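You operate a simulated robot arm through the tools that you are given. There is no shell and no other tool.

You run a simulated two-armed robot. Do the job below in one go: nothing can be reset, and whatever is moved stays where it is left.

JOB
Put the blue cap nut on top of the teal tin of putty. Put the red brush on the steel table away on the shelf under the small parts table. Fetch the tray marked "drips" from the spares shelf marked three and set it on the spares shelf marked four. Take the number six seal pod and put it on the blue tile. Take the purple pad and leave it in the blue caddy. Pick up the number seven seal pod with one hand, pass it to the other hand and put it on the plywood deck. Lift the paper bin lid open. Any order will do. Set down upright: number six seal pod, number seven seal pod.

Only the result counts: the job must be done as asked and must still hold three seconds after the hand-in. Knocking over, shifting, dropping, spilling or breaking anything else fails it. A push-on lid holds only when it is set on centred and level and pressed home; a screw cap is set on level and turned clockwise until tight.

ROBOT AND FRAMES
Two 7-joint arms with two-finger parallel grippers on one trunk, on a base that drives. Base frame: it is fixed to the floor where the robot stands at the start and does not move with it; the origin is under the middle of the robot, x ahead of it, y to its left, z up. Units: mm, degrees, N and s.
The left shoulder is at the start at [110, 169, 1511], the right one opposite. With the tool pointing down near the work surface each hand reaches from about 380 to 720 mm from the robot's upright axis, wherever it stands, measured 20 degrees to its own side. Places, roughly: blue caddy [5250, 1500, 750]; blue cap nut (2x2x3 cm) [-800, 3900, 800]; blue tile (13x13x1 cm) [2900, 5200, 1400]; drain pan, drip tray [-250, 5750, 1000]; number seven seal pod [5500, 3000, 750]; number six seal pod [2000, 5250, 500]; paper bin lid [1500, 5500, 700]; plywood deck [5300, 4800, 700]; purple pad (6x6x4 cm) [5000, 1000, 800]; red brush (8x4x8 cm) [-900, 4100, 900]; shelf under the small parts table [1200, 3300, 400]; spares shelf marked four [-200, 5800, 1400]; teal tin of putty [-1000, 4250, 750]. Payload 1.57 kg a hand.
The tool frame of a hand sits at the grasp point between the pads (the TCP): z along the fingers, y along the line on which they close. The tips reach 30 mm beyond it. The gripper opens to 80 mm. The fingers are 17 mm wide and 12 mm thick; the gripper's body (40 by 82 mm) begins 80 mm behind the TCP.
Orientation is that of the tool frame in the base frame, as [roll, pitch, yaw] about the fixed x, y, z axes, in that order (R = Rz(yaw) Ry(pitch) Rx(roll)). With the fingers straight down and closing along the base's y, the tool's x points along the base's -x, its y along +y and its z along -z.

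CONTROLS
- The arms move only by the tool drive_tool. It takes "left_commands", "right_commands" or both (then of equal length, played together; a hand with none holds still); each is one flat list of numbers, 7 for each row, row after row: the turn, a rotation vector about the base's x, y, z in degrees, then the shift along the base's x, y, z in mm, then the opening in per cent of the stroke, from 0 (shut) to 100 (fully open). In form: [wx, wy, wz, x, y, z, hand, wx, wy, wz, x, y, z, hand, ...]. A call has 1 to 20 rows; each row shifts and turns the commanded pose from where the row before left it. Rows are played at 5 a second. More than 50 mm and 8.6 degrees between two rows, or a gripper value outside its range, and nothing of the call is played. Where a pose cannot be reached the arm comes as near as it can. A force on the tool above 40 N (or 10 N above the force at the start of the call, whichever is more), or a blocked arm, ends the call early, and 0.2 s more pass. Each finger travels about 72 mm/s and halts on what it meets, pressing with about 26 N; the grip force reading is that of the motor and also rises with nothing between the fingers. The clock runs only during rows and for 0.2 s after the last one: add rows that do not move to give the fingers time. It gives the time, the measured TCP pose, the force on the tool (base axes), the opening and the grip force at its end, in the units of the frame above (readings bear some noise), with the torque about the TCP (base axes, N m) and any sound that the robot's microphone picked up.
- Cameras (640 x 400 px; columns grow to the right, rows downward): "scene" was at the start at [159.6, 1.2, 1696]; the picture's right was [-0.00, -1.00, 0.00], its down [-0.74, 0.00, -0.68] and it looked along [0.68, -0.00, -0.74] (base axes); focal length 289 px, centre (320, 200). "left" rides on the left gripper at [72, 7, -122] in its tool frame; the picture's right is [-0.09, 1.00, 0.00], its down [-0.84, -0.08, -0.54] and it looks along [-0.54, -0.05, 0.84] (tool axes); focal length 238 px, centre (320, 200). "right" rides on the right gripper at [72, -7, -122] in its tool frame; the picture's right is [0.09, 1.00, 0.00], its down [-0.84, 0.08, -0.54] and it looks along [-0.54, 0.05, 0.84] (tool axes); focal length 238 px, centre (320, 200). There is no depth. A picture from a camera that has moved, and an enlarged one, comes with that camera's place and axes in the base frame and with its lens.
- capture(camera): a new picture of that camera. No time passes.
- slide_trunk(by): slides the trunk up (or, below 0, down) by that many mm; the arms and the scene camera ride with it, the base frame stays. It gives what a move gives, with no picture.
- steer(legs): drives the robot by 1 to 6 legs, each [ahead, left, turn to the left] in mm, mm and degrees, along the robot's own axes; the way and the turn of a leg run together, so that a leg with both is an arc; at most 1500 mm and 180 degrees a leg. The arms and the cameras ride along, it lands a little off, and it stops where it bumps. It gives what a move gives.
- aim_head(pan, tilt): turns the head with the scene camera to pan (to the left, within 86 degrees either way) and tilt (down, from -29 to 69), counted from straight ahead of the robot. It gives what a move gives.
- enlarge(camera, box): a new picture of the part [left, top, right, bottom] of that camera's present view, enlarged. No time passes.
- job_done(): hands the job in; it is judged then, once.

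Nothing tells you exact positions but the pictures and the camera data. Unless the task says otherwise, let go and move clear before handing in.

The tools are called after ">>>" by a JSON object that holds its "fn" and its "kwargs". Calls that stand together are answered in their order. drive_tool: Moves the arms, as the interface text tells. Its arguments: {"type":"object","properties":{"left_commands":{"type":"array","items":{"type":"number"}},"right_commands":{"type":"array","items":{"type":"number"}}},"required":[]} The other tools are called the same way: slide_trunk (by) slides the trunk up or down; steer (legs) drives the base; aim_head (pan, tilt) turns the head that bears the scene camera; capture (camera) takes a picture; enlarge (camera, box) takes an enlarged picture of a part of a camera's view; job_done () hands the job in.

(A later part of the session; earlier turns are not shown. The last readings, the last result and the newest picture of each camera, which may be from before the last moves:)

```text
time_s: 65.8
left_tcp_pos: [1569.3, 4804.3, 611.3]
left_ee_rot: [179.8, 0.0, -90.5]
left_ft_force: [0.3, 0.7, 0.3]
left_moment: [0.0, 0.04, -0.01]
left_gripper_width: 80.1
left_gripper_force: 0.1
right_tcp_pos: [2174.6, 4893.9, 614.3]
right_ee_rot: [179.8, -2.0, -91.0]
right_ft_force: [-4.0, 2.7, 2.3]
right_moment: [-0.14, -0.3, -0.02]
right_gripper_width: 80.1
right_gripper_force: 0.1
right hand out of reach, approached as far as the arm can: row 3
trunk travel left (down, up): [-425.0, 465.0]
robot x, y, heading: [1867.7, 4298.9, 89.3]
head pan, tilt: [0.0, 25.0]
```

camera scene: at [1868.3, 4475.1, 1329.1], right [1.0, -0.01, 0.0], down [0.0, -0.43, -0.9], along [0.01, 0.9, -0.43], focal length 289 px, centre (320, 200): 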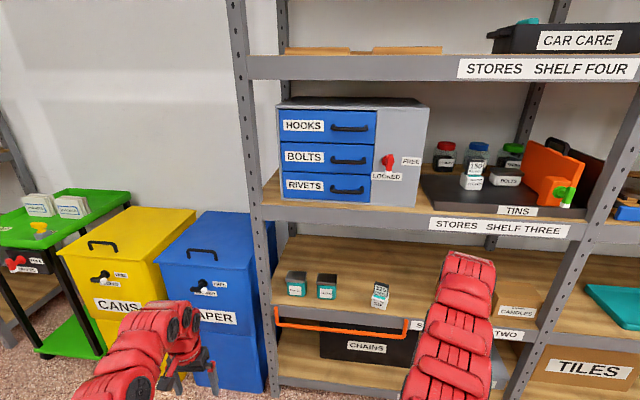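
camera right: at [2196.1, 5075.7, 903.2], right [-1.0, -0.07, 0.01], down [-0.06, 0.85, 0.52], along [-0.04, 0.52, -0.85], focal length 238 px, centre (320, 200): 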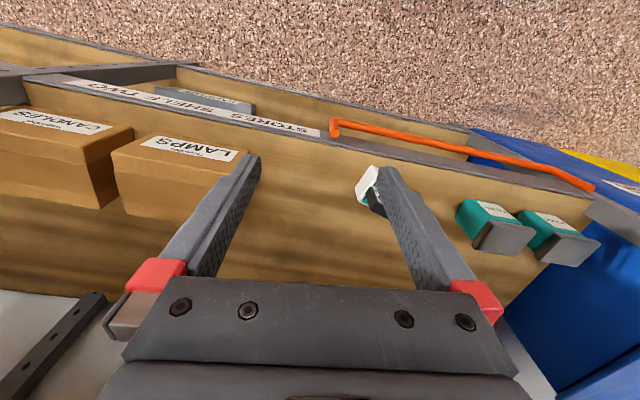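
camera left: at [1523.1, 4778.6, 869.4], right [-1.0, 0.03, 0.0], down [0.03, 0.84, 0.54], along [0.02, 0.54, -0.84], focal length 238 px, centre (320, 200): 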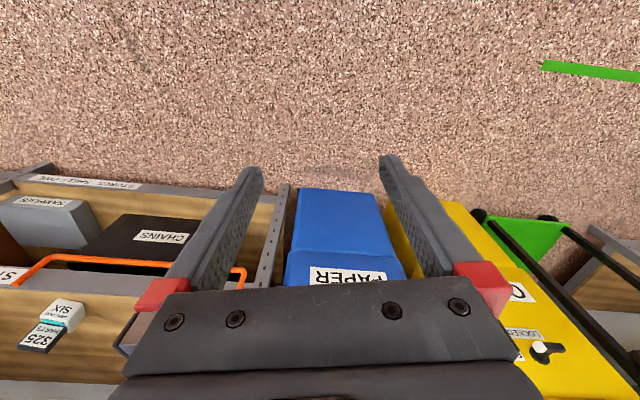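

>>> {"fn": "drive_tool", "kwargs": {"right_commands": [8.3, 0, 0, -15, -10, 0, 100, 8.3, 0, 0, -15, -10, 0, 100, 8.3, 0, 0, -15, -10, 0, 100, 8.3, 0, 0, -15, -10, 0, 100, 8.3, 0, 0, -15, -10, 0, 100, 8.3, 0, 0, -15, -10, 0, 100]}}

>>> {"fn": "capture", "kwargs": {"camera": "right"}}

>>> {"fn": "capture", "kwargs": {"camera": "scene"}}

```text
time_s: 67.2
left_tcp_pos: [1567.5, 4807.4, 611.8]
left_ee_rot: [179.7, 0.0, -90.6]
left_ft_force: [-0.4, 0.1, -0.2]
left_moment: [0.01, -0.02, 0.02]
left_gripper_width: 79.9
left_gripper_force: 0.0
right_tcp_pos: [2155.1, 5042.4, 612.2]
right_ee_rot: [177.8, 46.0, -91.6]
right_ft_force: [0.3, 0.3, 0.4]
right_moment: [-0.03, 0.0, 0.01]
right_gripper_width: 80.0
right_gripper_force: 0.1
right hand out of reach, approached as far as the arm can: row 1, 2, 3, 4, 5, 6
trunk travel left (down, up): [-425.0, 465.0]
robot x, y, heading: [1868.5, 4296.9, 89.5]
head pan, tilt: [0.0, 25.0]
```

```text
taken
camera right: at [2161.3, 4904.8, 644.9], right [-1.0, -0.07, -0.04], down [-0.05, 0.19, 0.98], along [-0.06, 0.98, -0.2], focal length 238 px, centre (320, 200)
```

right: 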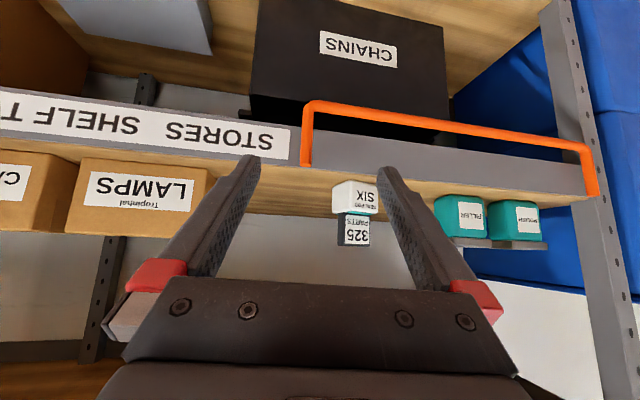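

```text
taken
camera scene: at [1868.2, 4471.2, 1329.8], right [1.0, -0.01, 0.0], down [0.0, -0.42, -0.91], along [0.01, 0.91, -0.42], focal length 289 px, centre (320, 200)
```

scene: 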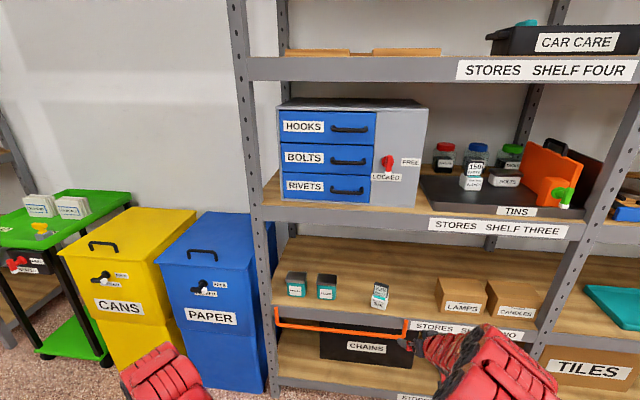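

The tilt worked (46°). The pod spans x 2064–2109, z 562–640 with front at y≈5214. I'll align the right hand to x 2086 at a bit more height.

>>> {"fn": "drive_tool", "kwargs": {"right_commands": [0, 0, 0, -23, 0, 9, 100, 0, 0, 0, -23, 0, 9, 100, 0, 0, 0, -23, 0, 9, 100]}}

>>> {"fn": "capture", "kwargs": {"camera": "right"}}

```text
time_s: 68.0
left_tcp_pos: [1568.4, 4806.8, 610.5]
left_ee_rot: [179.8, 0.2, -90.5]
left_ft_force: [0.1, -0.4, -0.4]
left_moment: [0.0, -0.01, 0.0]
left_gripper_width: 80.0
left_gripper_force: 0.1
right_tcp_pos: [2091.6, 5067.9, 629.3]
right_ee_rot: [178.3, 47.9, -91.7]
right_ft_force: [0.3, -0.2, -0.7]
right_moment: [0.01, 0.01, -0.01]
right_gripper_width: 79.9
right_gripper_force: 0.0
right hand out of reach, approached as far as the arm can: row 1, 2, 3
trunk travel left (down, up): [-425.0, 465.0]
robot x, y, heading: [1865.1, 4301.6, 89.2]
head pan, tilt: [0.0, 25.0]
```

```text
taken
camera right: at [2095.8, 4928.5, 657.1], right [-1.0, -0.05, -0.05], down [-0.06, 0.16, 0.99], along [-0.05, 0.99, -0.16], focal length 238 px, centre (320, 200)
```

right: 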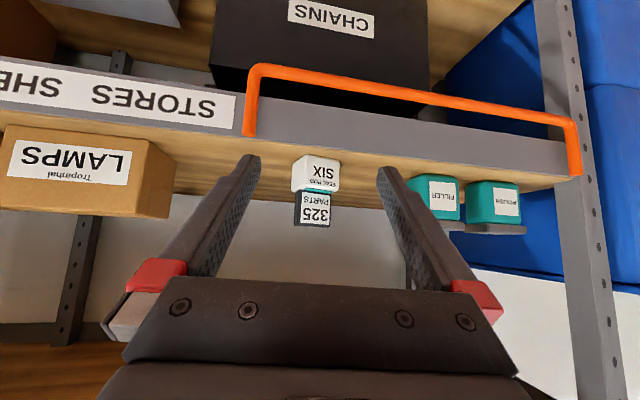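

Aligned. Now I drive ahead 130 mm with the fingers straddling the pod's height.

>>> {"fn": "steer", "kwargs": {"legs": [[120, 0, 0]]}}

>>> {"fn": "capture", "kwargs": {"camera": "right"}}

```text
time_s: 69.3
left_tcp_pos: [1569.0, 4925.8, 609.9]
left_ee_rot: [179.9, 0.0, -90.5]
left_ft_force: [-0.1, -0.5, -0.6]
left_moment: [-0.03, -0.01, -0.01]
left_gripper_width: 80.0
left_gripper_force: 0.0
right_tcp_pos: [2092.8, 5185.9, 628.0]
right_ee_rot: [178.3, 47.8, -91.5]
right_ft_force: [0.1, 1.3, 0.1]
right_moment: [-0.01, -0.01, -0.01]
right_gripper_width: 80.1
right_gripper_force: 0.1
trunk travel left (down, up): [-425.0, 465.0]
robot x, y, heading: [1867.2, 4419.5, 89.6]
head pan, tilt: [0.0, 25.0]
```

```text
taken
camera right: at [2096.8, 5048.4, 656.1], right [-1.0, -0.06, -0.05], down [-0.06, 0.16, 0.99], along [-0.05, 0.99, -0.16], focal length 238 px, centre (320, 200)
```

right: 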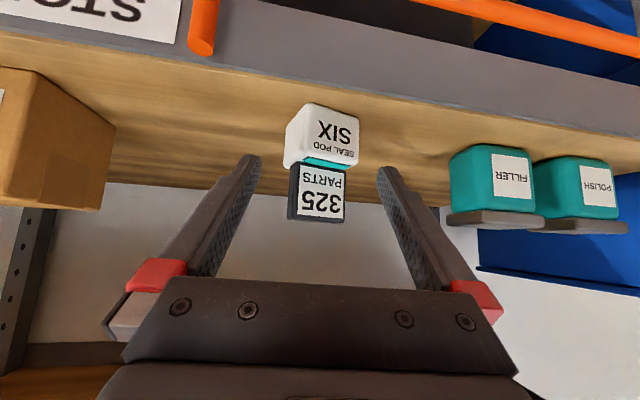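

>>> {"fn": "drive_tool", "kwargs": {"right_commands": [0, 0, 0, -9, 0, -10, 100, 0, 0, 0, 0, 20, -9, 100, 0, 0, 0, 0, 28, -9, 100, 0, 0, 0, 0, 0, 0, 100]}}

>>> {"fn": "capture", "kwargs": {"camera": "right"}}

```text
time_s: 70.3
left_tcp_pos: [1569.2, 4925.4, 611.0]
left_ee_rot: [179.8, -0.1, -90.5]
left_ft_force: [0.0, -0.3, -0.6]
left_moment: [-0.04, 0.01, -0.03]
left_gripper_width: 79.8
left_gripper_force: 0.1
right_tcp_pos: [2082.6, 5233.4, 601.7]
right_ee_rot: [178.5, 47.9, -91.7]
right_ft_force: [-0.8, 0.0, -0.4]
right_moment: [-0.01, -0.01, 0.0]
right_gripper_width: 80.0
right_gripper_force: 0.1
trunk travel left (down, up): [-425.0, 465.0]
robot x, y, heading: [1867.4, 4413.8, 89.5]
head pan, tilt: [0.0, 25.0]
```

```text
taken
camera right: at [2087.0, 5095.8, 628.7], right [-1.0, -0.06, -0.05], down [-0.06, 0.16, 0.99], along [-0.05, 0.99, -0.16], focal length 238 px, centre (320, 200)
```

right: 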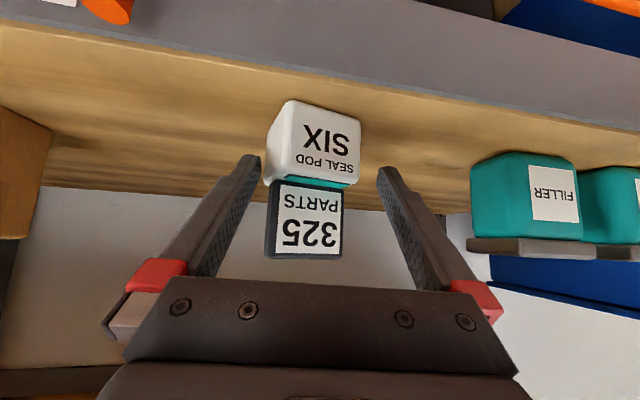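

>>> {"fn": "drive_tool", "kwargs": {"right_commands": [0, 0, 0, 1, -3, -8, 100, 0, 0, 0, 0, 0, 0, 0, 0, 0, 0, 0, 0, 0, 0, 0, 0, 0, 0, 0, 0, 0, 0, 0, 0, 0, 0, 0, 0]}}

>>> {"fn": "capture", "kwargs": {"camera": "right"}}

```text
time_s: 71.5
left_tcp_pos: [1568.8, 4924.6, 612.2]
left_ee_rot: [179.8, 0.1, -90.5]
left_ft_force: [1.8, 0.9, -0.1]
left_moment: [0.0, 0.03, -0.06]
left_gripper_width: 80.0
left_gripper_force: 0.1
right_tcp_pos: [2083.9, 5231.8, 593.1]
right_ee_rot: [178.4, 48.0, -91.6]
right_ft_force: [-0.2, 1.7, 4.2]
right_moment: [0.17, -0.15, 0.01]
right_gripper_width: 51.4
right_gripper_force: 25.6
trunk travel left (down, up): [-425.0, 465.0]
robot x, y, heading: [1870.3, 4415.1, 89.4]
head pan, tilt: [0.0, 25.0]
```

```text
taken
camera right: at [2088.2, 5093.6, 621.2], right [-1.0, -0.06, -0.05], down [-0.06, 0.16, 0.99], along [-0.05, 0.99, -0.16], focal length 238 px, centre (320, 200)
```

right: 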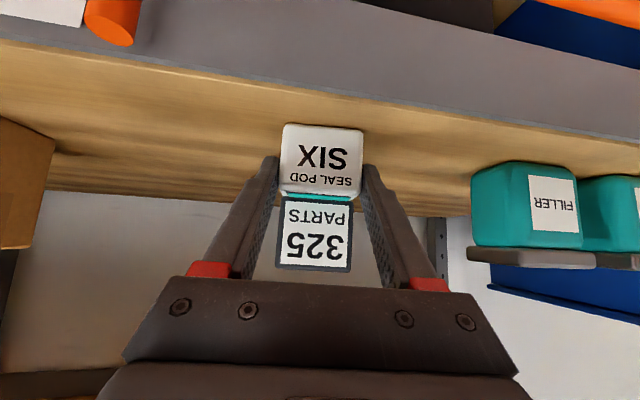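

Gripped at 51 mm. Lift and check, then back away from the shelf.

>>> {"fn": "drive_tool", "kwargs": {"right_commands": [0, 0, 0, 0, 0, 12, 0, 0, 0, 0, 0, 0, 15, 0, 0, 0, 0, 0, 0, 15, 0]}}

>>> {"fn": "steer", "kwargs": {"legs": [[-300, 0, 0]]}}

>>> {"fn": "capture", "kwargs": {"camera": "right"}}

>>> {"fn": "capture", "kwargs": {"camera": "scene"}}

```text
time_s: 72.3
left_tcp_pos: [1569.5, 4925.5, 612.3]
left_ee_rot: [179.8, 0.1, -90.5]
left_ft_force: [-0.3, -0.9, 0.0]
left_moment: [0.01, 0.01, -0.02]
left_gripper_width: 80.1
left_gripper_force: 0.0
right_tcp_pos: [2083.5, 5231.6, 634.7]
right_ee_rot: [178.2, 47.8, -91.5]
right_ft_force: [0.4, 0.4, -1.4]
right_moment: [-0.02, -0.02, -0.01]
right_gripper_width: 49.5
right_gripper_force: 26.1
trunk travel left (down, up): [-425.0, 465.0]
robot x, y, heading: [1865.9, 4415.3, 89.1]
head pan, tilt: [0.0, 25.0]
```

```text
time_s: 74.3
left_tcp_pos: [1565.5, 4620.5, 612.4]
left_ee_rot: [179.7, 0.1, -90.3]
left_ft_force: [0.2, 0.0, -0.4]
left_moment: [0.01, -0.03, -0.01]
left_gripper_width: 80.2
left_gripper_force: 0.0
right_tcp_pos: [2080.3, 4928.5, 636.0]
right_ee_rot: [178.4, 47.9, -91.4]
right_ft_force: [0.6, -0.4, -1.3]
right_moment: [-0.05, -0.02, 0.01]
right_gripper_width: 49.5
right_gripper_force: 25.7
trunk travel left (down, up): [-425.0, 465.0]
robot x, y, heading: [1862.1, 4113.5, 89.4]
head pan, tilt: [0.0, 25.0]
```

```text
taken
camera right: at [2085.0, 4789.3, 663.2], right [-1.0, -0.06, -0.05], down [-0.06, 0.16, 0.99], along [-0.05, 0.99, -0.16], focal length 238 px, centre (320, 200)
```

right: 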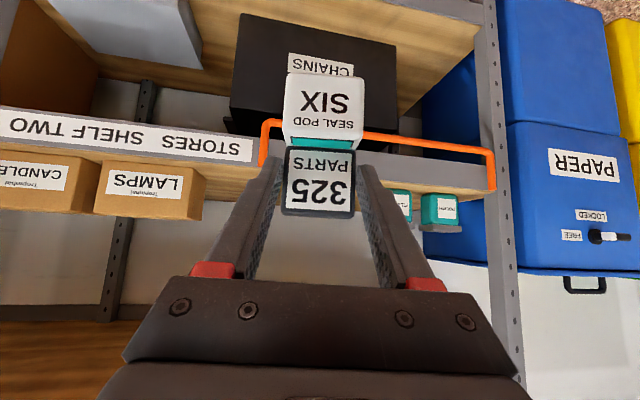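

```text
taken
camera scene: at [1866.8, 4285.4, 1330.0], right [1.0, -0.01, 0.0], down [0.0, -0.42, -0.91], along [0.01, 0.91, -0.42], focal length 289 px, centre (320, 200)
```

scene: 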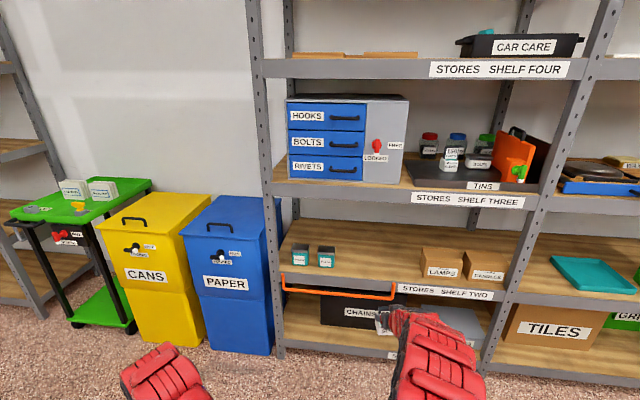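

The pod is held but seems to have slid a little lower in the grip; I'll look closely.

>>> {"fn": "enlarge", "kwargs": {"camera": "right", "box": [220, 50, 420, 250]}}

```text
2.00 times, centred on (320, 150) of right
camera zoom: at [2085.0, 4789.3, 663.2], right [-1.0, -0.06, -0.05], down [-0.06, 0.16, 0.99], along [-0.05, 0.99, -0.16], focal length 477 px, centre (320, 300)
```

zoom: 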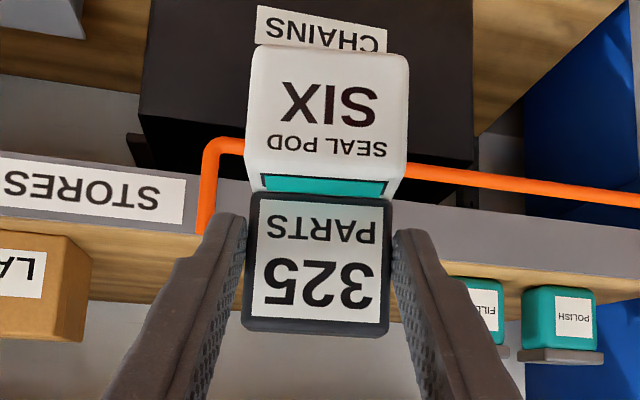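

>>> {"fn": "drive_tool", "kwargs": {"right_commands": [0, 0, 0, 0, 0, 40, 0, 0, 0, 0, 0, 0, 40, 0, 0, 0, 0, 0, 0, -40, 0, 0, 0, 0, 0, 0, -20, 0, 0, 0, 0, 0, 0, 0, 0]}}

>>> {"fn": "enlarge", "kwargs": {"camera": "right", "box": [220, 50, 420, 250]}}

```text
time_s: 75.5
left_tcp_pos: [1565.3, 4620.6, 610.5]
left_ee_rot: [179.8, 0.0, -90.4]
left_ft_force: [0.2, 0.0, -0.2]
left_moment: [0.03, 0.01, 0.0]
left_gripper_width: 80.2
left_gripper_force: 0.0
right_tcp_pos: [2080.6, 4932.3, 655.1]
right_ee_rot: [178.3, 47.9, -91.5]
right_ft_force: [-0.2, 1.0, -2.0]
right_moment: [-0.07, -0.02, -0.03]
right_gripper_width: 49.2
right_gripper_force: 25.6
right hand out of reach, approached as far as the arm can: row 2
trunk travel left (down, up): [-425.0, 465.0]
robot x, y, heading: [1863.7, 4112.5, 89.6]
head pan, tilt: [0.0, 25.0]
```

```text
2.00 times, centred on (320, 150) of right
camera zoom: at [2085.6, 4792.9, 682.4], right [-1.0, -0.06, -0.05], down [-0.06, 0.16, 0.99], along [-0.05, 0.99, -0.16], focal length 477 px, centre (320, 300)
```

zoom: 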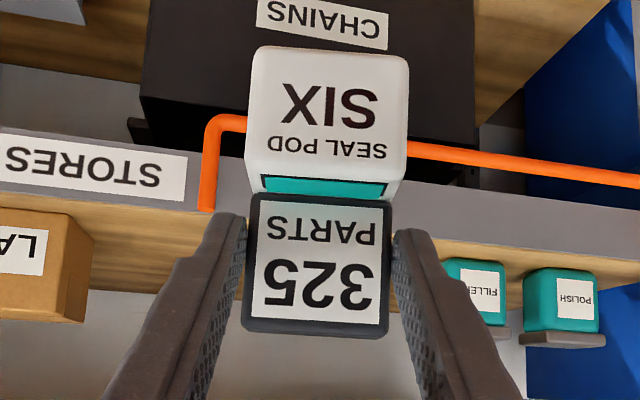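

No slip; the hold is steady. I'll raise the trunk and the right hand toward shelf-four height before driving sideways.

>>> {"fn": "slide_trunk", "kwargs": {"by": 400}}

>>> {"fn": "drive_tool", "kwargs": {"right_commands": [0, 0, 0, 0, 5, 45, 0, 0, 0, 0, 0, 5, 45, 0, 0, 0, 0, 0, 5, 45, 0, 0, 0, 0, 0, 5, 45, 0, 0, 0, 0, 0, 5, 45, 0, 0, 0, 0, 0, 5, 45, 0, 0, 0, 0, 0, 5, 45, 0, 0, 0, 0, 0, 5, 45, 0, 0, 0, 0, 0, 5, 45, 0]}}

>>> {"fn": "capture", "kwargs": {"camera": "scene"}}

```text
time_s: 79.3
left_tcp_pos: [1566.1, 4620.9, 1011.5]
left_ee_rot: [179.8, 0.0, -90.4]
left_ft_force: [-0.3, 0.1, -0.8]
left_moment: [-0.01, -0.01, 0.01]
left_gripper_width: 80.1
left_gripper_force: 0.1
right_tcp_pos: [2080.2, 4931.8, 1053.7]
right_ee_rot: [178.3, 47.9, -91.4]
right_ft_force: [-1.1, 0.1, -1.8]
right_moment: [-0.02, -0.01, 0.02]
right_gripper_width: 49.5
right_gripper_force: 25.8
trunk travel left (down, up): [-825.0, 65.0]
robot x, y, heading: [1864.9, 4111.6, 89.4]
head pan, tilt: [0.0, 25.0]
```

```text
time_s: 81.3
left_tcp_pos: [1564.4, 4620.5, 1011.5]
left_ee_rot: [179.9, 0.0, -90.4]
left_ft_force: [0.0, -0.2, 0.5]
left_moment: [-0.02, -0.01, 0.03]
left_gripper_width: 80.0
left_gripper_force: 0.0
right_tcp_pos: [2080.4, 4977.1, 1433.8]
right_ee_rot: [178.2, 47.8, -91.5]
right_ft_force: [-0.1, -0.2, -1.3]
right_moment: [-0.04, 0.0, 0.02]
right_gripper_width: 49.5
right_gripper_force: 25.9
right hand out of reach, approached as far as the arm can: row 3, 9
trunk travel left (down, up): [-825.0, 65.0]
robot x, y, heading: [1861.4, 4110.5, 89.3]
head pan, tilt: [0.0, 25.0]
```

```text
taken
camera scene: at [1867.4, 4286.7, 1729.7], right [1.0, -0.01, 0.0], down [0.0, -0.42, -0.91], along [0.01, 0.91, -0.42], focal length 289 px, centre (320, 200)
```

scene: 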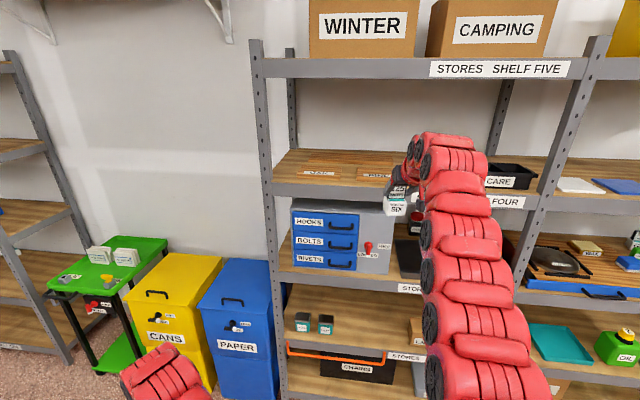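

>>> {"fn": "steer", "kwargs": {"legs": [[0, -790, 0.6]]}}

>>> {"fn": "capture", "kwargs": {"camera": "scene"}}

>>> {"fn": "capture", "kwargs": {"camera": "right"}}

```text
time_s: 85.6
left_tcp_pos: [2353.2, 4614.6, 1011.0]
left_ee_rot: [179.8, 0.0, -90.9]
left_ft_force: [0.1, 0.0, -0.7]
left_moment: [0.0, 0.0, 0.0]
left_gripper_width: 80.0
left_gripper_force: 0.1
right_tcp_pos: [2871.5, 4966.6, 1434.6]
right_ee_rot: [178.4, 47.9, -91.8]
right_ft_force: [-0.4, -0.4, -1.6]
right_moment: [-0.06, -0.02, 0.04]
right_gripper_width: 49.5
right_gripper_force: 25.8
trunk travel left (down, up): [-825.0, 65.0]
robot x, y, heading: [2653.2, 4101.7, 89.0]
head pan, tilt: [0.0, 25.0]
```

```text
taken
camera scene: at [2653.6, 4277.5, 1729.8], right [1.0, -0.01, 0.0], down [-0.01, -0.42, -0.91], along [0.01, 0.91, -0.42], focal length 289 px, centre (320, 200)
```

scene: 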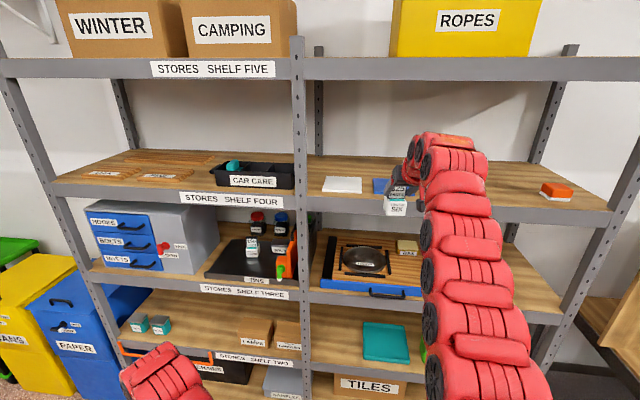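

```text
taken
camera right: at [2876.1, 4829.0, 1462.4], right [-1.0, -0.05, -0.05], down [-0.06, 0.16, 0.99], along [-0.04, 0.99, -0.16], focal length 238 px, centre (320, 200)
```

right: 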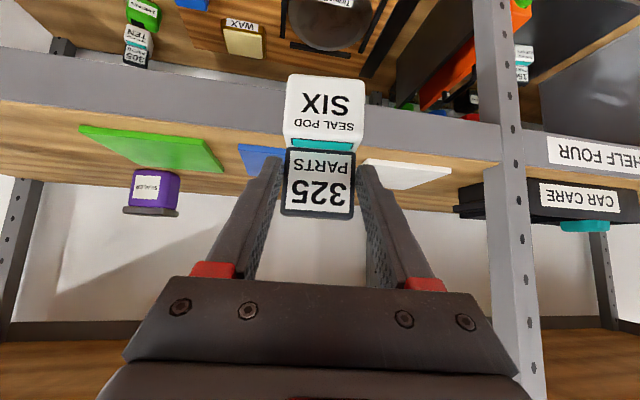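

>>> {"fn": "enlarge", "kwargs": {"camera": "scene", "box": [300, 150, 420, 225]}}

>>> {"fn": "enlarge", "kwargs": {"camera": "right", "box": [60, 60, 300, 210]}}

>>> {"fn": "enlarge", "kwargs": {"camera": "right", "box": [300, 60, 540, 210]}}

```text
5.33 times, centred on (360, 188) of scene
camera zoom: at [2653.6, 4277.5, 1729.8], right [1.0, -0.01, 0.0], down [-0.01, -0.42, -0.91], along [0.01, 0.91, -0.42], focal length 1539 px, centre (107, 267)
```

zoom: 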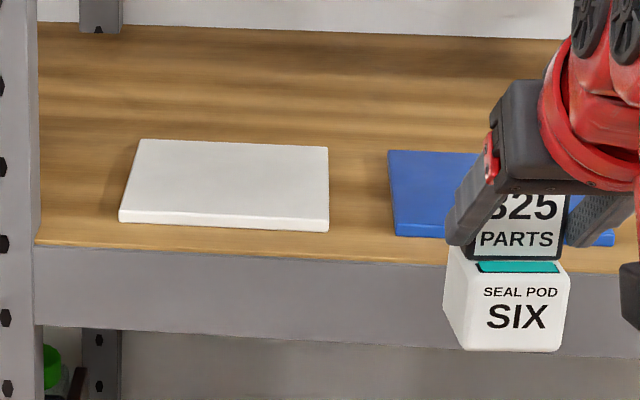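

```text
2.67 times, centred on (180, 135) of right
camera zoom: at [2876.1, 4829.0, 1462.4], right [-1.0, -0.05, -0.05], down [-0.06, 0.16, 0.99], along [-0.04, 0.99, -0.16], focal length 636 px, centre (693, 373)
```

zoom: 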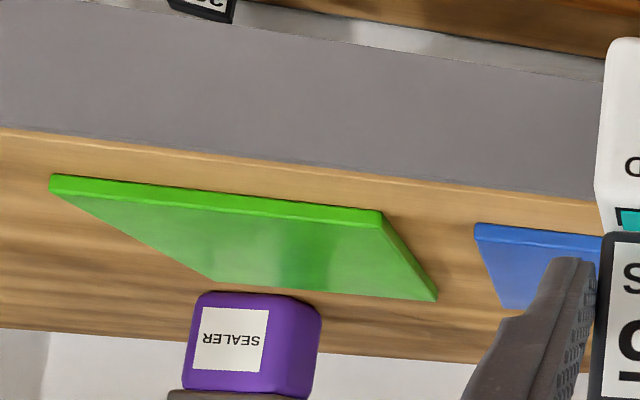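

```text
2.67 times, centred on (420, 135) of right
camera zoom: at [2876.1, 4829.0, 1462.4], right [-1.0, -0.05, -0.05], down [-0.06, 0.16, 0.99], along [-0.04, 0.99, -0.16], focal length 636 px, centre (53, 373)
```

zoom: 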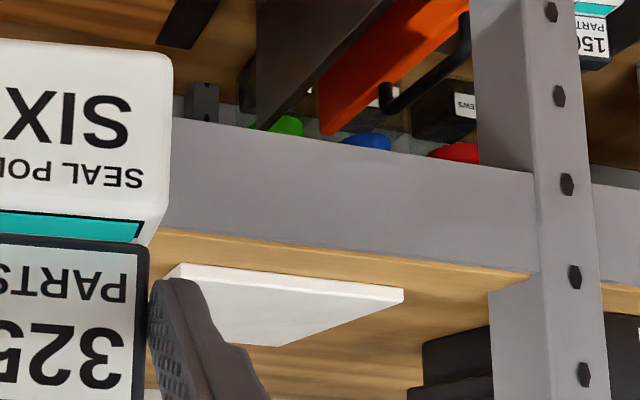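

The blue tile spans x 2842–2971 with centre about (2906, 5182) and top z≈1360; the held pod's bottom is at about z 1354. I'll lift the hand, shift it to x≈2905 and then drive in.

>>> {"fn": "drive_tool", "kwargs": {"right_commands": [0, 0, 0, 11, 0, 20, 0, 0, 0, 0, 11, 0, 20, 0, 0, 0, 0, 11, 0, 15, 0, 0, 0, 0, 0, 0, 0, 0]}}

>>> {"fn": "capture", "kwargs": {"camera": "right"}}

```text
time_s: 86.6
left_tcp_pos: [2355.4, 4613.1, 1011.4]
left_ee_rot: [179.8, 0.1, -90.8]
left_ft_force: [0.2, 0.3, 0.7]
left_moment: [0.02, 0.02, 0.03]
left_gripper_width: 80.0
left_gripper_force: 0.1
right_tcp_pos: [2885.0, 4962.3, 1445.5]
right_ee_rot: [178.3, 47.9, -91.9]
right_ft_force: [-0.1, 0.4, -1.6]
right_moment: [-0.08, -0.01, 0.04]
right_gripper_width: 49.2
right_gripper_force: 26.6
right hand out of reach, approached as far as the arm can: row 1, 2, 3
trunk travel left (down, up): [-825.0, 65.0]
robot x, y, heading: [2652.4, 4100.8, 89.4]
head pan, tilt: [0.0, 25.0]
```

```text
taken
camera right: at [2887.8, 4824.4, 1473.5], right [-1.0, -0.05, -0.05], down [-0.06, 0.16, 0.99], along [-0.04, 0.99, -0.16], focal length 238 px, centre (320, 200)
```

right: 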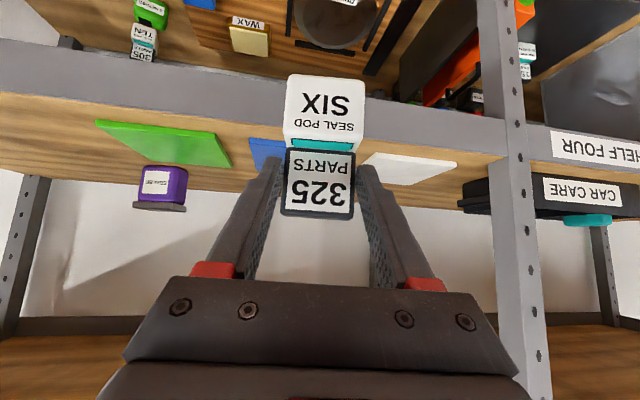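

>>> {"fn": "slide_trunk", "kwargs": {"by": 50}}

>>> {"fn": "steer", "kwargs": {"legs": [[100, -21, 0]]}}

>>> {"fn": "capture", "kwargs": {"camera": "right"}}

>>> {"fn": "enlarge", "kwargs": {"camera": "scene", "box": [300, 150, 460, 250]}}

```text
time_s: 87.5
left_tcp_pos: [2354.9, 4614.3, 1061.0]
left_ee_rot: [179.8, 0.1, -90.8]
left_ft_force: [0.5, -0.6, -0.2]
left_moment: [-0.04, -0.02, -0.02]
left_gripper_width: 80.1
left_gripper_force: 0.0
right_tcp_pos: [2883.6, 4963.0, 1494.7]
right_ee_rot: [178.3, 47.7, -91.9]
right_ft_force: [0.2, 0.8, -1.8]
right_moment: [-0.02, -0.02, 0.0]
right_gripper_width: 49.6
right_gripper_force: 25.9
trunk travel left (down, up): [-875.0, 15.0]
robot x, y, heading: [2651.5, 4102.3, 89.2]
head pan, tilt: [0.0, 25.0]
```

```text
time_s: 88.7
left_tcp_pos: [2377.3, 4710.2, 1062.4]
left_ee_rot: [179.8, 0.1, -90.8]
left_ft_force: [-0.5, 0.4, -0.5]
left_moment: [0.03, -0.03, 0.01]
left_gripper_width: 80.2
left_gripper_force: 0.1
right_tcp_pos: [2905.4, 5057.7, 1496.4]
right_ee_rot: [178.3, 48.0, -91.8]
right_ft_force: [-0.3, -0.2, -1.8]
right_moment: [-0.04, -0.01, 0.0]
right_gripper_width: 49.5
right_gripper_force: 25.9
trunk travel left (down, up): [-875.0, 15.0]
robot x, y, heading: [2675.6, 4202.2, 89.0]
head pan, tilt: [0.0, 25.0]
```

```text
taken
camera right: at [2909.5, 4919.5, 1524.9], right [-1.0, -0.05, -0.05], down [-0.06, 0.16, 0.99], along [-0.04, 0.99, -0.16], focal length 238 px, centre (320, 200)
```

right: 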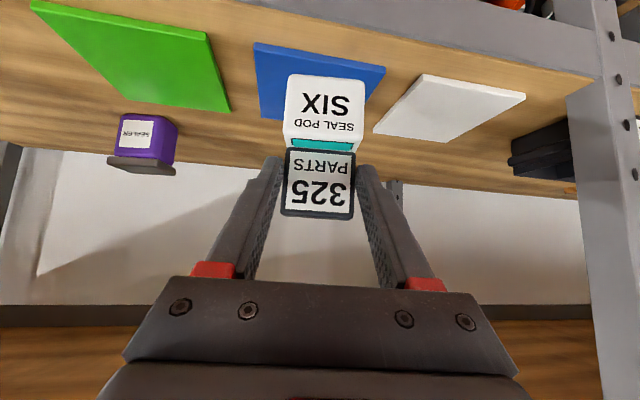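

```text
4.00 times, centred on (380, 200) of scene
camera zoom: at [2675.9, 4372.2, 1780.2], right [1.0, -0.02, 0.0], down [-0.01, -0.42, -0.91], along [0.01, 0.91, -0.42], focal length 1154 px, centre (80, 200)
```

zoom: 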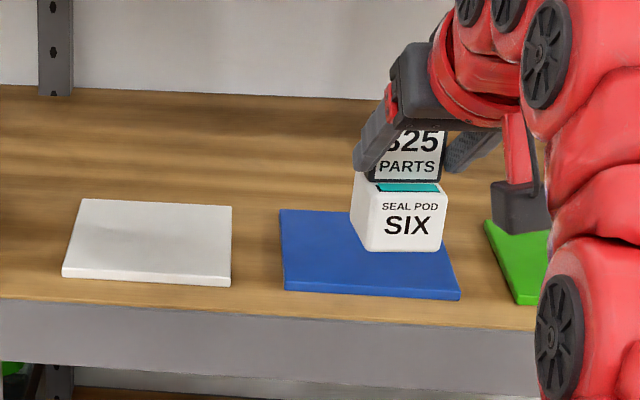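

Pod bottom is at about z 1419, front y 5061; it needs 92 mm ahead and 59 mm down to sit centred on the tile.

>>> {"fn": "steer", "kwargs": {"legs": [[92, 0, 0]]}}

>>> {"fn": "drive_tool", "kwargs": {"right_commands": [0, 0, 0, 0, 0, -15, 0, 0, 0, 0, 0, 0, -15, 0, 0, 0, 0, 0, 0, -10, 0, 0, 0, 0, 0, 0, 0, 0]}}

>>> {"fn": "enlarge", "kwargs": {"camera": "scene", "box": [300, 150, 460, 250]}}

>>> {"fn": "capture", "kwargs": {"camera": "right"}}

```text
time_s: 89.8
left_tcp_pos: [2377.6, 4799.5, 1063.1]
left_ee_rot: [179.8, 0.2, -90.6]
left_ft_force: [-0.3, -0.2, 0.3]
left_moment: [0.0, -0.02, 0.0]
left_gripper_width: 79.9
left_gripper_force: 0.0
right_tcp_pos: [2905.2, 5148.3, 1498.0]
right_ee_rot: [178.3, 48.1, -91.8]
right_ft_force: [0.0, -0.2, -1.2]
right_moment: [-0.02, 0.05, 0.04]
right_gripper_width: 49.2
right_gripper_force: 25.4
trunk travel left (down, up): [-875.0, 15.0]
robot x, y, heading: [2674.9, 4291.7, 89.1]
head pan, tilt: [0.0, 25.0]
```

```text
time_s: 90.8
left_tcp_pos: [2378.4, 4802.1, 1061.1]
left_ee_rot: [179.8, 0.1, -90.8]
left_ft_force: [0.3, -0.1, -0.6]
left_moment: [0.02, -0.01, -0.04]
left_gripper_width: 80.0
left_gripper_force: 0.1
right_tcp_pos: [2907.3, 5151.4, 1456.4]
right_ee_rot: [178.3, 47.9, -91.8]
right_ft_force: [-0.2, -0.8, -1.1]
right_moment: [-0.03, -0.02, 0.07]
right_gripper_width: 49.4
right_gripper_force: 25.6
trunk travel left (down, up): [-875.0, 15.0]
robot x, y, heading: [2676.5, 4292.9, 89.4]
head pan, tilt: [0.0, 25.0]
```

```text
4.00 times, centred on (380, 200) of scene
camera zoom: at [2677.5, 4464.8, 1780.0], right [1.0, -0.01, 0.0], down [-0.01, -0.42, -0.91], along [0.01, 0.91, -0.42], focal length 1154 px, centre (80, 200)
```

zoom: 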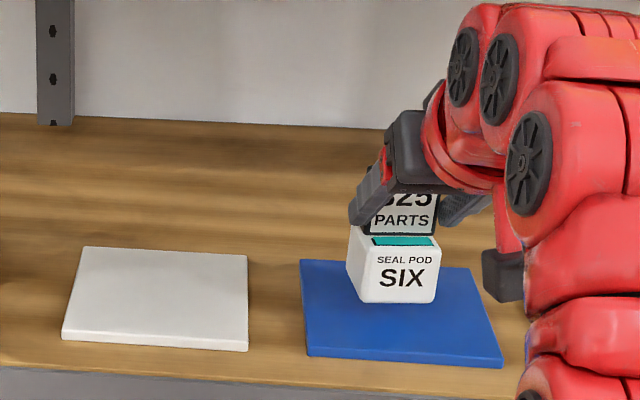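

```text
taken
camera right: at [2911.5, 5012.8, 1483.9], right [-1.0, -0.05, -0.05], down [-0.06, 0.16, 0.99], along [-0.04, 0.99, -0.16], focal length 238 px, centre (320, 200)
```

right: 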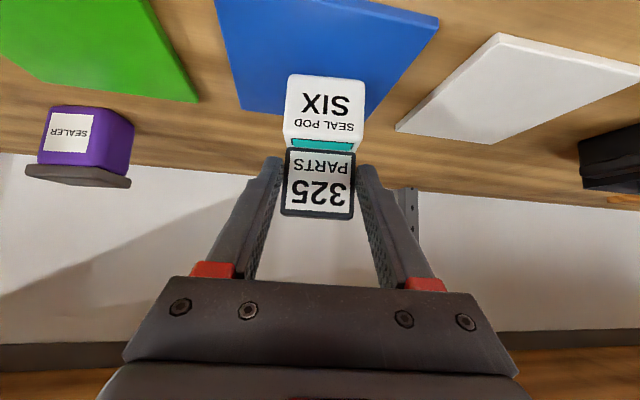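

>>> {"fn": "drive_tool", "kwargs": {"right_commands": [0, 0, 0, 0, 0, -5, 0, 0, 0, 0, 0, 0, -5, 0, 0, 0, 0, 0, 0, -3, 0, 0, 0, 0, 0, 0, 0, 0]}}

>>> {"fn": "enlarge", "kwargs": {"camera": "scene", "box": [350, 180, 430, 240]}}

```text
time_s: 91.8
left_tcp_pos: [2378.1, 4803.0, 1060.9]
left_ee_rot: [179.8, 0.0, -90.7]
left_ft_force: [0.1, -0.5, -0.1]
left_moment: [0.01, 0.0, 0.0]
left_gripper_width: 79.8
left_gripper_force: 0.0
right_tcp_pos: [2907.9, 5152.7, 1442.1]
right_ee_rot: [178.4, 47.9, -91.8]
right_ft_force: [-0.7, 0.5, -2.4]
right_moment: [-0.02, -0.03, 0.0]
right_gripper_width: 49.3
right_gripper_force: 26.5
trunk travel left (down, up): [-875.0, 15.0]
robot x, y, heading: [2673.7, 4293.1, 89.0]
head pan, tilt: [0.0, 25.0]
```

```text
6.67 times, centred on (390, 210) of scene
camera zoom: at [2677.5, 4466.6, 1779.8], right [1.0, -0.01, 0.0], down [-0.01, -0.42, -0.91], along [0.01, 0.91, -0.42], focal length 1924 px, centre (-147, 133)
```

zoom: 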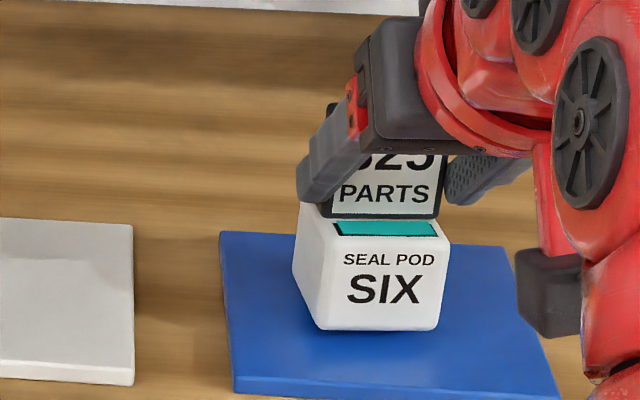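

>>> {"fn": "drive_tool", "kwargs": {"right_commands": [0, 0, 0, 0, 0, -2, 0, 0, 0, 0, 0, 0, -2, 0, 0, 0, 0, 0, 0, -2, 0, 0, 0, 0, 0, 0, 0, 0]}}

>>> {"fn": "enlarge", "kwargs": {"camera": "scene", "box": [350, 180, 430, 240]}}

```text
time_s: 92.8
left_tcp_pos: [2377.3, 4802.7, 1060.6]
left_ee_rot: [179.8, 0.0, -90.7]
left_ft_force: [0.1, 0.2, 0.8]
left_moment: [-0.01, -0.01, 0.01]
left_gripper_width: 80.1
left_gripper_force: 0.0
right_tcp_pos: [2906.2, 5150.7, 1437.6]
right_ee_rot: [178.3, 48.0, -91.8]
right_ft_force: [0.7, 1.6, 4.2]
right_moment: [0.05, -0.17, 0.01]
right_gripper_width: 49.5
right_gripper_force: 26.0
trunk travel left (down, up): [-875.0, 15.0]
robot x, y, heading: [2675.7, 4290.4, 89.3]
head pan, tilt: [0.0, 25.0]
```

```text
6.67 times, centred on (390, 210) of scene
camera zoom: at [2677.4, 4465.4, 1780.0], right [1.0, -0.01, 0.0], down [-0.01, -0.42, -0.91], along [0.01, 0.91, -0.42], focal length 1924 px, centre (-147, 133)
```

zoom: 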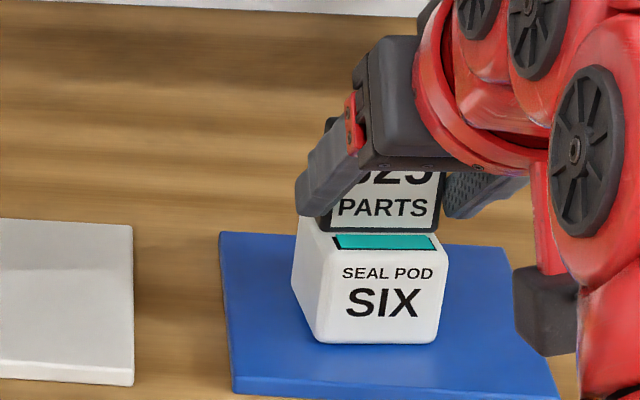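

Contact is felt. I release, and check before retreating.

>>> {"fn": "drive_tool", "kwargs": {"right_commands": [0, 0, 0, 0, 0, -1, 0, 0, 0, 0, 0, 0, 0, 70, 0, 0, 0, 0, 0, 0, 85, 0, 0, 0, 0, 0, 0, 100, 0, 0, 0, 0, 0, 0, 100]}}

>>> {"fn": "enlarge", "kwargs": {"camera": "scene", "box": [350, 180, 430, 240]}}

>>> {"fn": "capture", "kwargs": {"camera": "right"}}

```text
time_s: 94.0
left_tcp_pos: [2377.1, 4803.4, 1062.3]
left_ee_rot: [179.9, 0.0, -90.8]
left_ft_force: [1.2, 0.2, -0.2]
left_moment: [-0.02, 0.0, -0.03]
left_gripper_width: 80.2
left_gripper_force: 0.0
right_tcp_pos: [2907.4, 5150.9, 1435.6]
right_ee_rot: [178.3, 47.9, -91.8]
right_ft_force: [-0.8, -0.2, 0.7]
right_moment: [0.01, 0.04, 0.0]
right_gripper_width: 79.9
right_gripper_force: 0.1
trunk travel left (down, up): [-875.0, 15.0]
robot x, y, heading: [2673.5, 4291.1, 89.2]
head pan, tilt: [0.0, 25.0]
```

```text
6.67 times, centred on (390, 210) of scene
camera zoom: at [2677.4, 4465.9, 1779.8], right [1.0, -0.01, 0.0], down [-0.01, -0.42, -0.91], along [0.01, 0.91, -0.42], focal length 1924 px, centre (-147, 133)
```

zoom: 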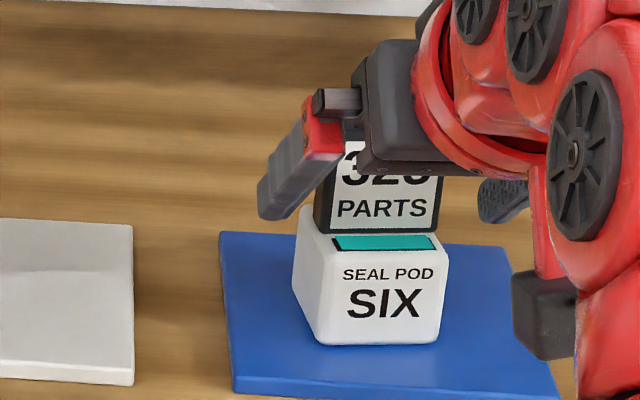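

```text
taken
camera right: at [2910.5, 5013.2, 1463.0], right [-1.0, -0.05, -0.05], down [-0.06, 0.16, 0.99], along [-0.04, 0.99, -0.16], focal length 238 px, centre (320, 200)
```

right: 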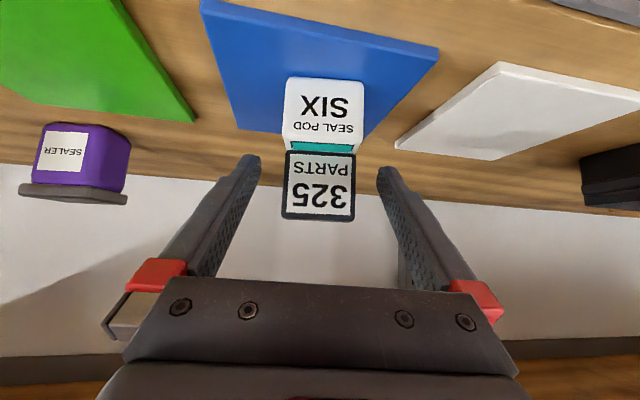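

The pod stands on the tile. I back out straight and then move in front of the paper bin.

>>> {"fn": "steer", "kwargs": {"legs": [[-200, 0, 0.8]]}}

>>> {"fn": "capture", "kwargs": {"camera": "right"}}

>>> {"fn": "enlarge", "kwargs": {"camera": "scene", "box": [300, 130, 460, 230]}}

```text
time_s: 95.6
left_tcp_pos: [2371.2, 4595.2, 1061.1]
left_ee_rot: [179.9, -0.2, -90.2]
left_ft_force: [0.4, -0.2, 0.1]
left_moment: [0.0, -0.01, -0.01]
left_gripper_width: 80.2
left_gripper_force: 0.1
right_tcp_pos: [2896.9, 4949.8, 1432.9]
right_ee_rot: [178.3, 47.8, -91.3]
right_ft_force: [-0.3, -0.3, 0.0]
right_moment: [-0.03, 0.01, 0.01]
right_gripper_width: 80.0
right_gripper_force: 0.1
trunk travel left (down, up): [-875.0, 15.0]
robot x, y, heading: [2671.6, 4089.3, 89.5]
head pan, tilt: [0.0, 25.0]
```

```text
taken
camera right: at [2902.1, 4811.5, 1461.8], right [-1.0, -0.06, -0.05], down [-0.06, 0.16, 0.99], along [-0.05, 0.99, -0.16], focal length 238 px, centre (320, 200)
```

right: 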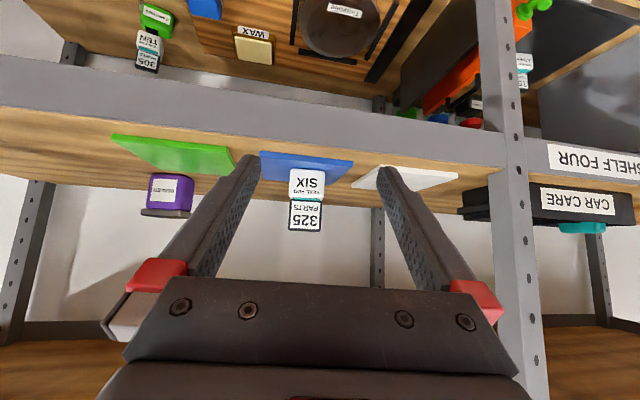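

```text
4.00 times, centred on (380, 180) of scene
camera zoom: at [2674.0, 4262.6, 1779.5], right [1.0, -0.01, 0.0], down [0.0, -0.42, -0.91], along [0.0, 0.91, -0.42], focal length 1154 px, centre (80, 280)
```

zoom: 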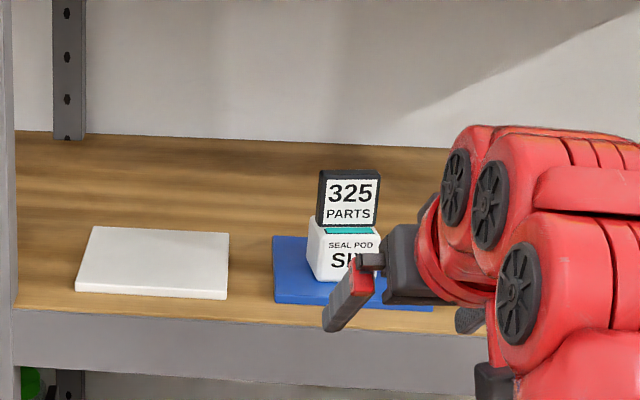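

Now I check the free floor to the west before driving to the bin.

>>> {"fn": "aim_head", "kwargs": {"pan": 80, "tilt": 35}}

>>> {"fn": "capture", "kwargs": {"camera": "scene"}}

```text
time_s: 97.1
left_tcp_pos: [2371.7, 4593.6, 1061.0]
left_ee_rot: [179.8, 0.0, -90.3]
left_ft_force: [0.3, 0.4, -0.9]
left_moment: [0.02, -0.01, 0.01]
left_gripper_width: 80.0
left_gripper_force: 0.1
right_tcp_pos: [2896.6, 4948.0, 1435.2]
right_ee_rot: [178.3, 47.9, -91.3]
right_ft_force: [-0.1, -0.4, -0.3]
right_moment: [-0.01, -0.02, -0.01]
right_gripper_width: 79.8
right_gripper_force: 0.1
trunk travel left (down, up): [-875.0, 15.0]
robot x, y, heading: [2672.0, 4086.9, 89.8]
head pan, tilt: [80.0, 35.0]
```

```text
taken
camera scene: at [2586.8, 4183.9, 1764.1], right [0.18, 0.98, 0.0], down [0.56, -0.1, -0.82], along [-0.81, 0.15, -0.57], focal length 289 px, centre (320, 200)
```

scene: 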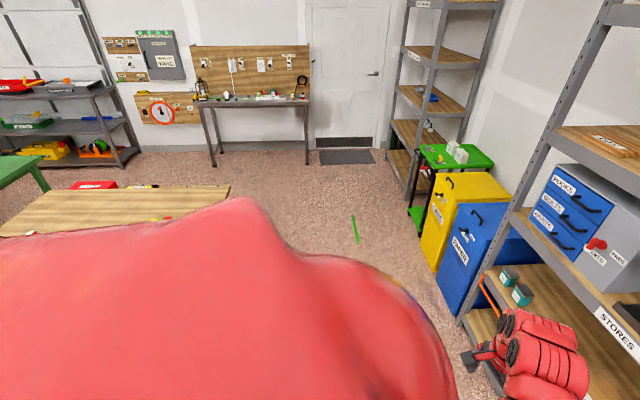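

>>> {"fn": "drive_tool", "kwargs": {"right_commands": [0, 0, 0, 0, -8, -42, 100, 0, 0, 0, 0, -8, -42, 100, 0, 0, 0, 0, -8, -42, 100, 0, 0, 0, 0, -8, -42, 100, 0, 0, 0, 0, -8, -42, 100, 0, 0, 0, 0, -8, -42, 100, 0, 0, 0, 0, -8, -42, 100, 0, 0, 0, 0, -8, -42, 100, 0, 0, 0, 0, -8, -42, 100]}}

>>> {"fn": "drive_tool", "kwargs": {"right_commands": [-8, 0, 0, 0, -15, -20, 100, -8, 0, 0, 0, -15, -20, 100, -8, 0, 0, 0, -20, -20, 100, -8, 0, 0, 0, -20, -20, 100, -8, 0, 0, 0, -20, 0, 100, -8, 0, 0, 0, -20, 0, 100]}}

```text
time_s: 99.1
left_tcp_pos: [2372.7, 4594.1, 1063.1]
left_ee_rot: [179.9, 0.0, -90.2]
left_ft_force: [-0.3, 0.4, -0.4]
left_moment: [-0.03, 0.03, -0.03]
left_gripper_width: 80.0
left_gripper_force: 0.0
right_tcp_pos: [2897.2, 4874.5, 1055.7]
right_ee_rot: [178.3, 48.0, -91.3]
right_ft_force: [0.8, 0.6, 0.9]
right_moment: [0.03, 0.01, -0.03]
right_gripper_width: 79.8
right_gripper_force: 0.0
trunk travel left (down, up): [-875.0, 15.0]
robot x, y, heading: [2678.3, 4085.9, 89.7]
head pan, tilt: [80.0, 35.0]
```

```text
time_s: 100.5
left_tcp_pos: [2371.6, 4594.6, 1061.6]
left_ee_rot: [179.8, 0.0, -90.3]
left_ft_force: [-0.2, 0.3, -1.3]
left_moment: [0.04, 0.01, 0.02]
left_gripper_width: 79.8
left_gripper_force: 0.0
right_tcp_pos: [2898.8, 4764.4, 976.8]
right_ee_rot: [179.3, -0.3, -91.0]
right_ft_force: [1.4, 0.4, -0.7]
right_moment: [-0.01, 0.02, 0.01]
right_gripper_width: 79.9
right_gripper_force: 0.1
trunk travel left (down, up): [-875.0, 15.0]
robot x, y, heading: [2674.0, 4088.3, 89.6]
head pan, tilt: [80.0, 35.0]
```

>>> {"fn": "drive_tool", "kwargs": {"right_commands": [0, 0, 0, 10, -40, 0, 100, 0, 0, 0, 10, -40, 0, 100, 0, 0, 0, 10, -40, 0, 100, 0, 0, 0, 0, -40, 0, 100]}}

>>> {"fn": "steer", "kwargs": {"legs": [[190, 0, 0], [0, 1040, 0]]}}

>>> {"fn": "aim_head", "kwargs": {"pan": 20, "tilt": 45}}

>>> {"fn": "capture", "kwargs": {"camera": "scene"}}

>>> {"fn": "capture", "kwargs": {"camera": "left"}}

```text
time_s: 101.5
left_tcp_pos: [2373.0, 4593.0, 1062.1]
left_ee_rot: [179.6, 0.0, -90.2]
left_ft_force: [0.9, 0.4, -0.2]
left_moment: [0.0, 0.03, 0.01]
left_gripper_width: 79.9
left_gripper_force: 0.0
right_tcp_pos: [2927.9, 4603.0, 980.1]
right_ee_rot: [179.3, -0.1, -91.0]
right_ft_force: [-0.1, 0.3, -0.7]
right_moment: [0.05, -0.01, 0.02]
right_gripper_width: 79.8
right_gripper_force: 0.0
trunk travel left (down, up): [-875.0, 15.0]
robot x, y, heading: [2672.2, 4085.0, 89.7]
head pan, tilt: [80.0, 35.0]
```

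```text
time_s: 107.9
left_tcp_pos: [1348.6, 4778.0, 1060.7]
left_ee_rot: [179.8, 0.0, -89.6]
left_ft_force: [-0.6, 0.2, -0.4]
left_moment: [-0.05, -0.01, -0.02]
left_gripper_width: 79.7
left_gripper_force: 0.1
right_tcp_pos: [1904.5, 4797.0, 979.1]
right_ee_rot: [179.3, -0.2, -90.4]
right_ft_force: [-0.4, 0.2, -0.7]
right_moment: [0.01, -0.02, 0.0]
right_gripper_width: 79.8
right_gripper_force: 0.0
trunk travel left (down, up): [-875.0, 15.0]
robot x, y, heading: [1655.5, 4275.1, 90.2]
head pan, tilt: [80.0, 35.0]
```

```text
time_s: 109.2
left_tcp_pos: [1348.3, 4779.3, 1061.9]
left_ee_rot: [179.8, -0.1, -89.8]
left_ft_force: [-0.1, 0.0, 0.0]
left_moment: [0.02, 0.0, -0.01]
left_gripper_width: 79.9
left_gripper_force: 0.1
right_tcp_pos: [1906.4, 4795.8, 979.6]
right_ee_rot: [179.3, -0.1, -90.3]
right_ft_force: [-0.3, 1.1, -0.9]
right_moment: [-0.01, -0.03, 0.02]
right_gripper_width: 79.8
right_gripper_force: 0.1
trunk travel left (down, up): [-875.0, 15.0]
robot x, y, heading: [1654.5, 4272.1, 90.7]
head pan, tilt: [20.0, 45.0]
```

```text
taken
camera scene: at [1626.7, 4433.2, 1749.3], right [0.94, 0.35, 0.0], down [0.25, -0.66, -0.71], along [-0.25, 0.66, -0.71], focal length 289 px, centre (320, 200)
```

scene: 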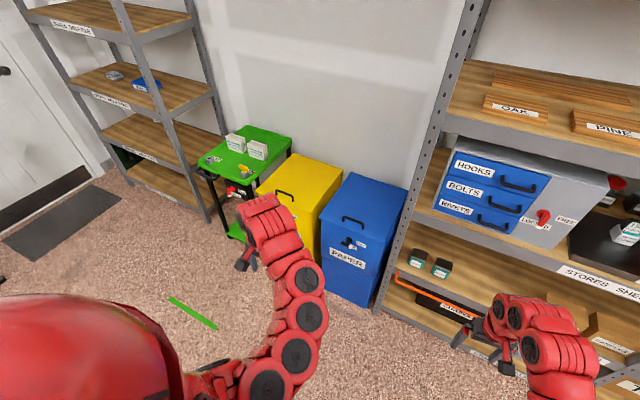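

```text
taken
camera left: at [1342.5, 4707.5, 1182.6], right [-1.0, 0.09, 0.0], down [0.07, 0.84, 0.54], along [0.04, 0.54, -0.84], focal length 238 px, centre (320, 200)
```

left: 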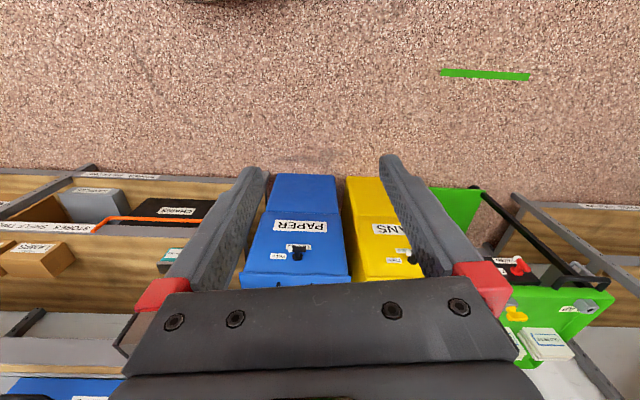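

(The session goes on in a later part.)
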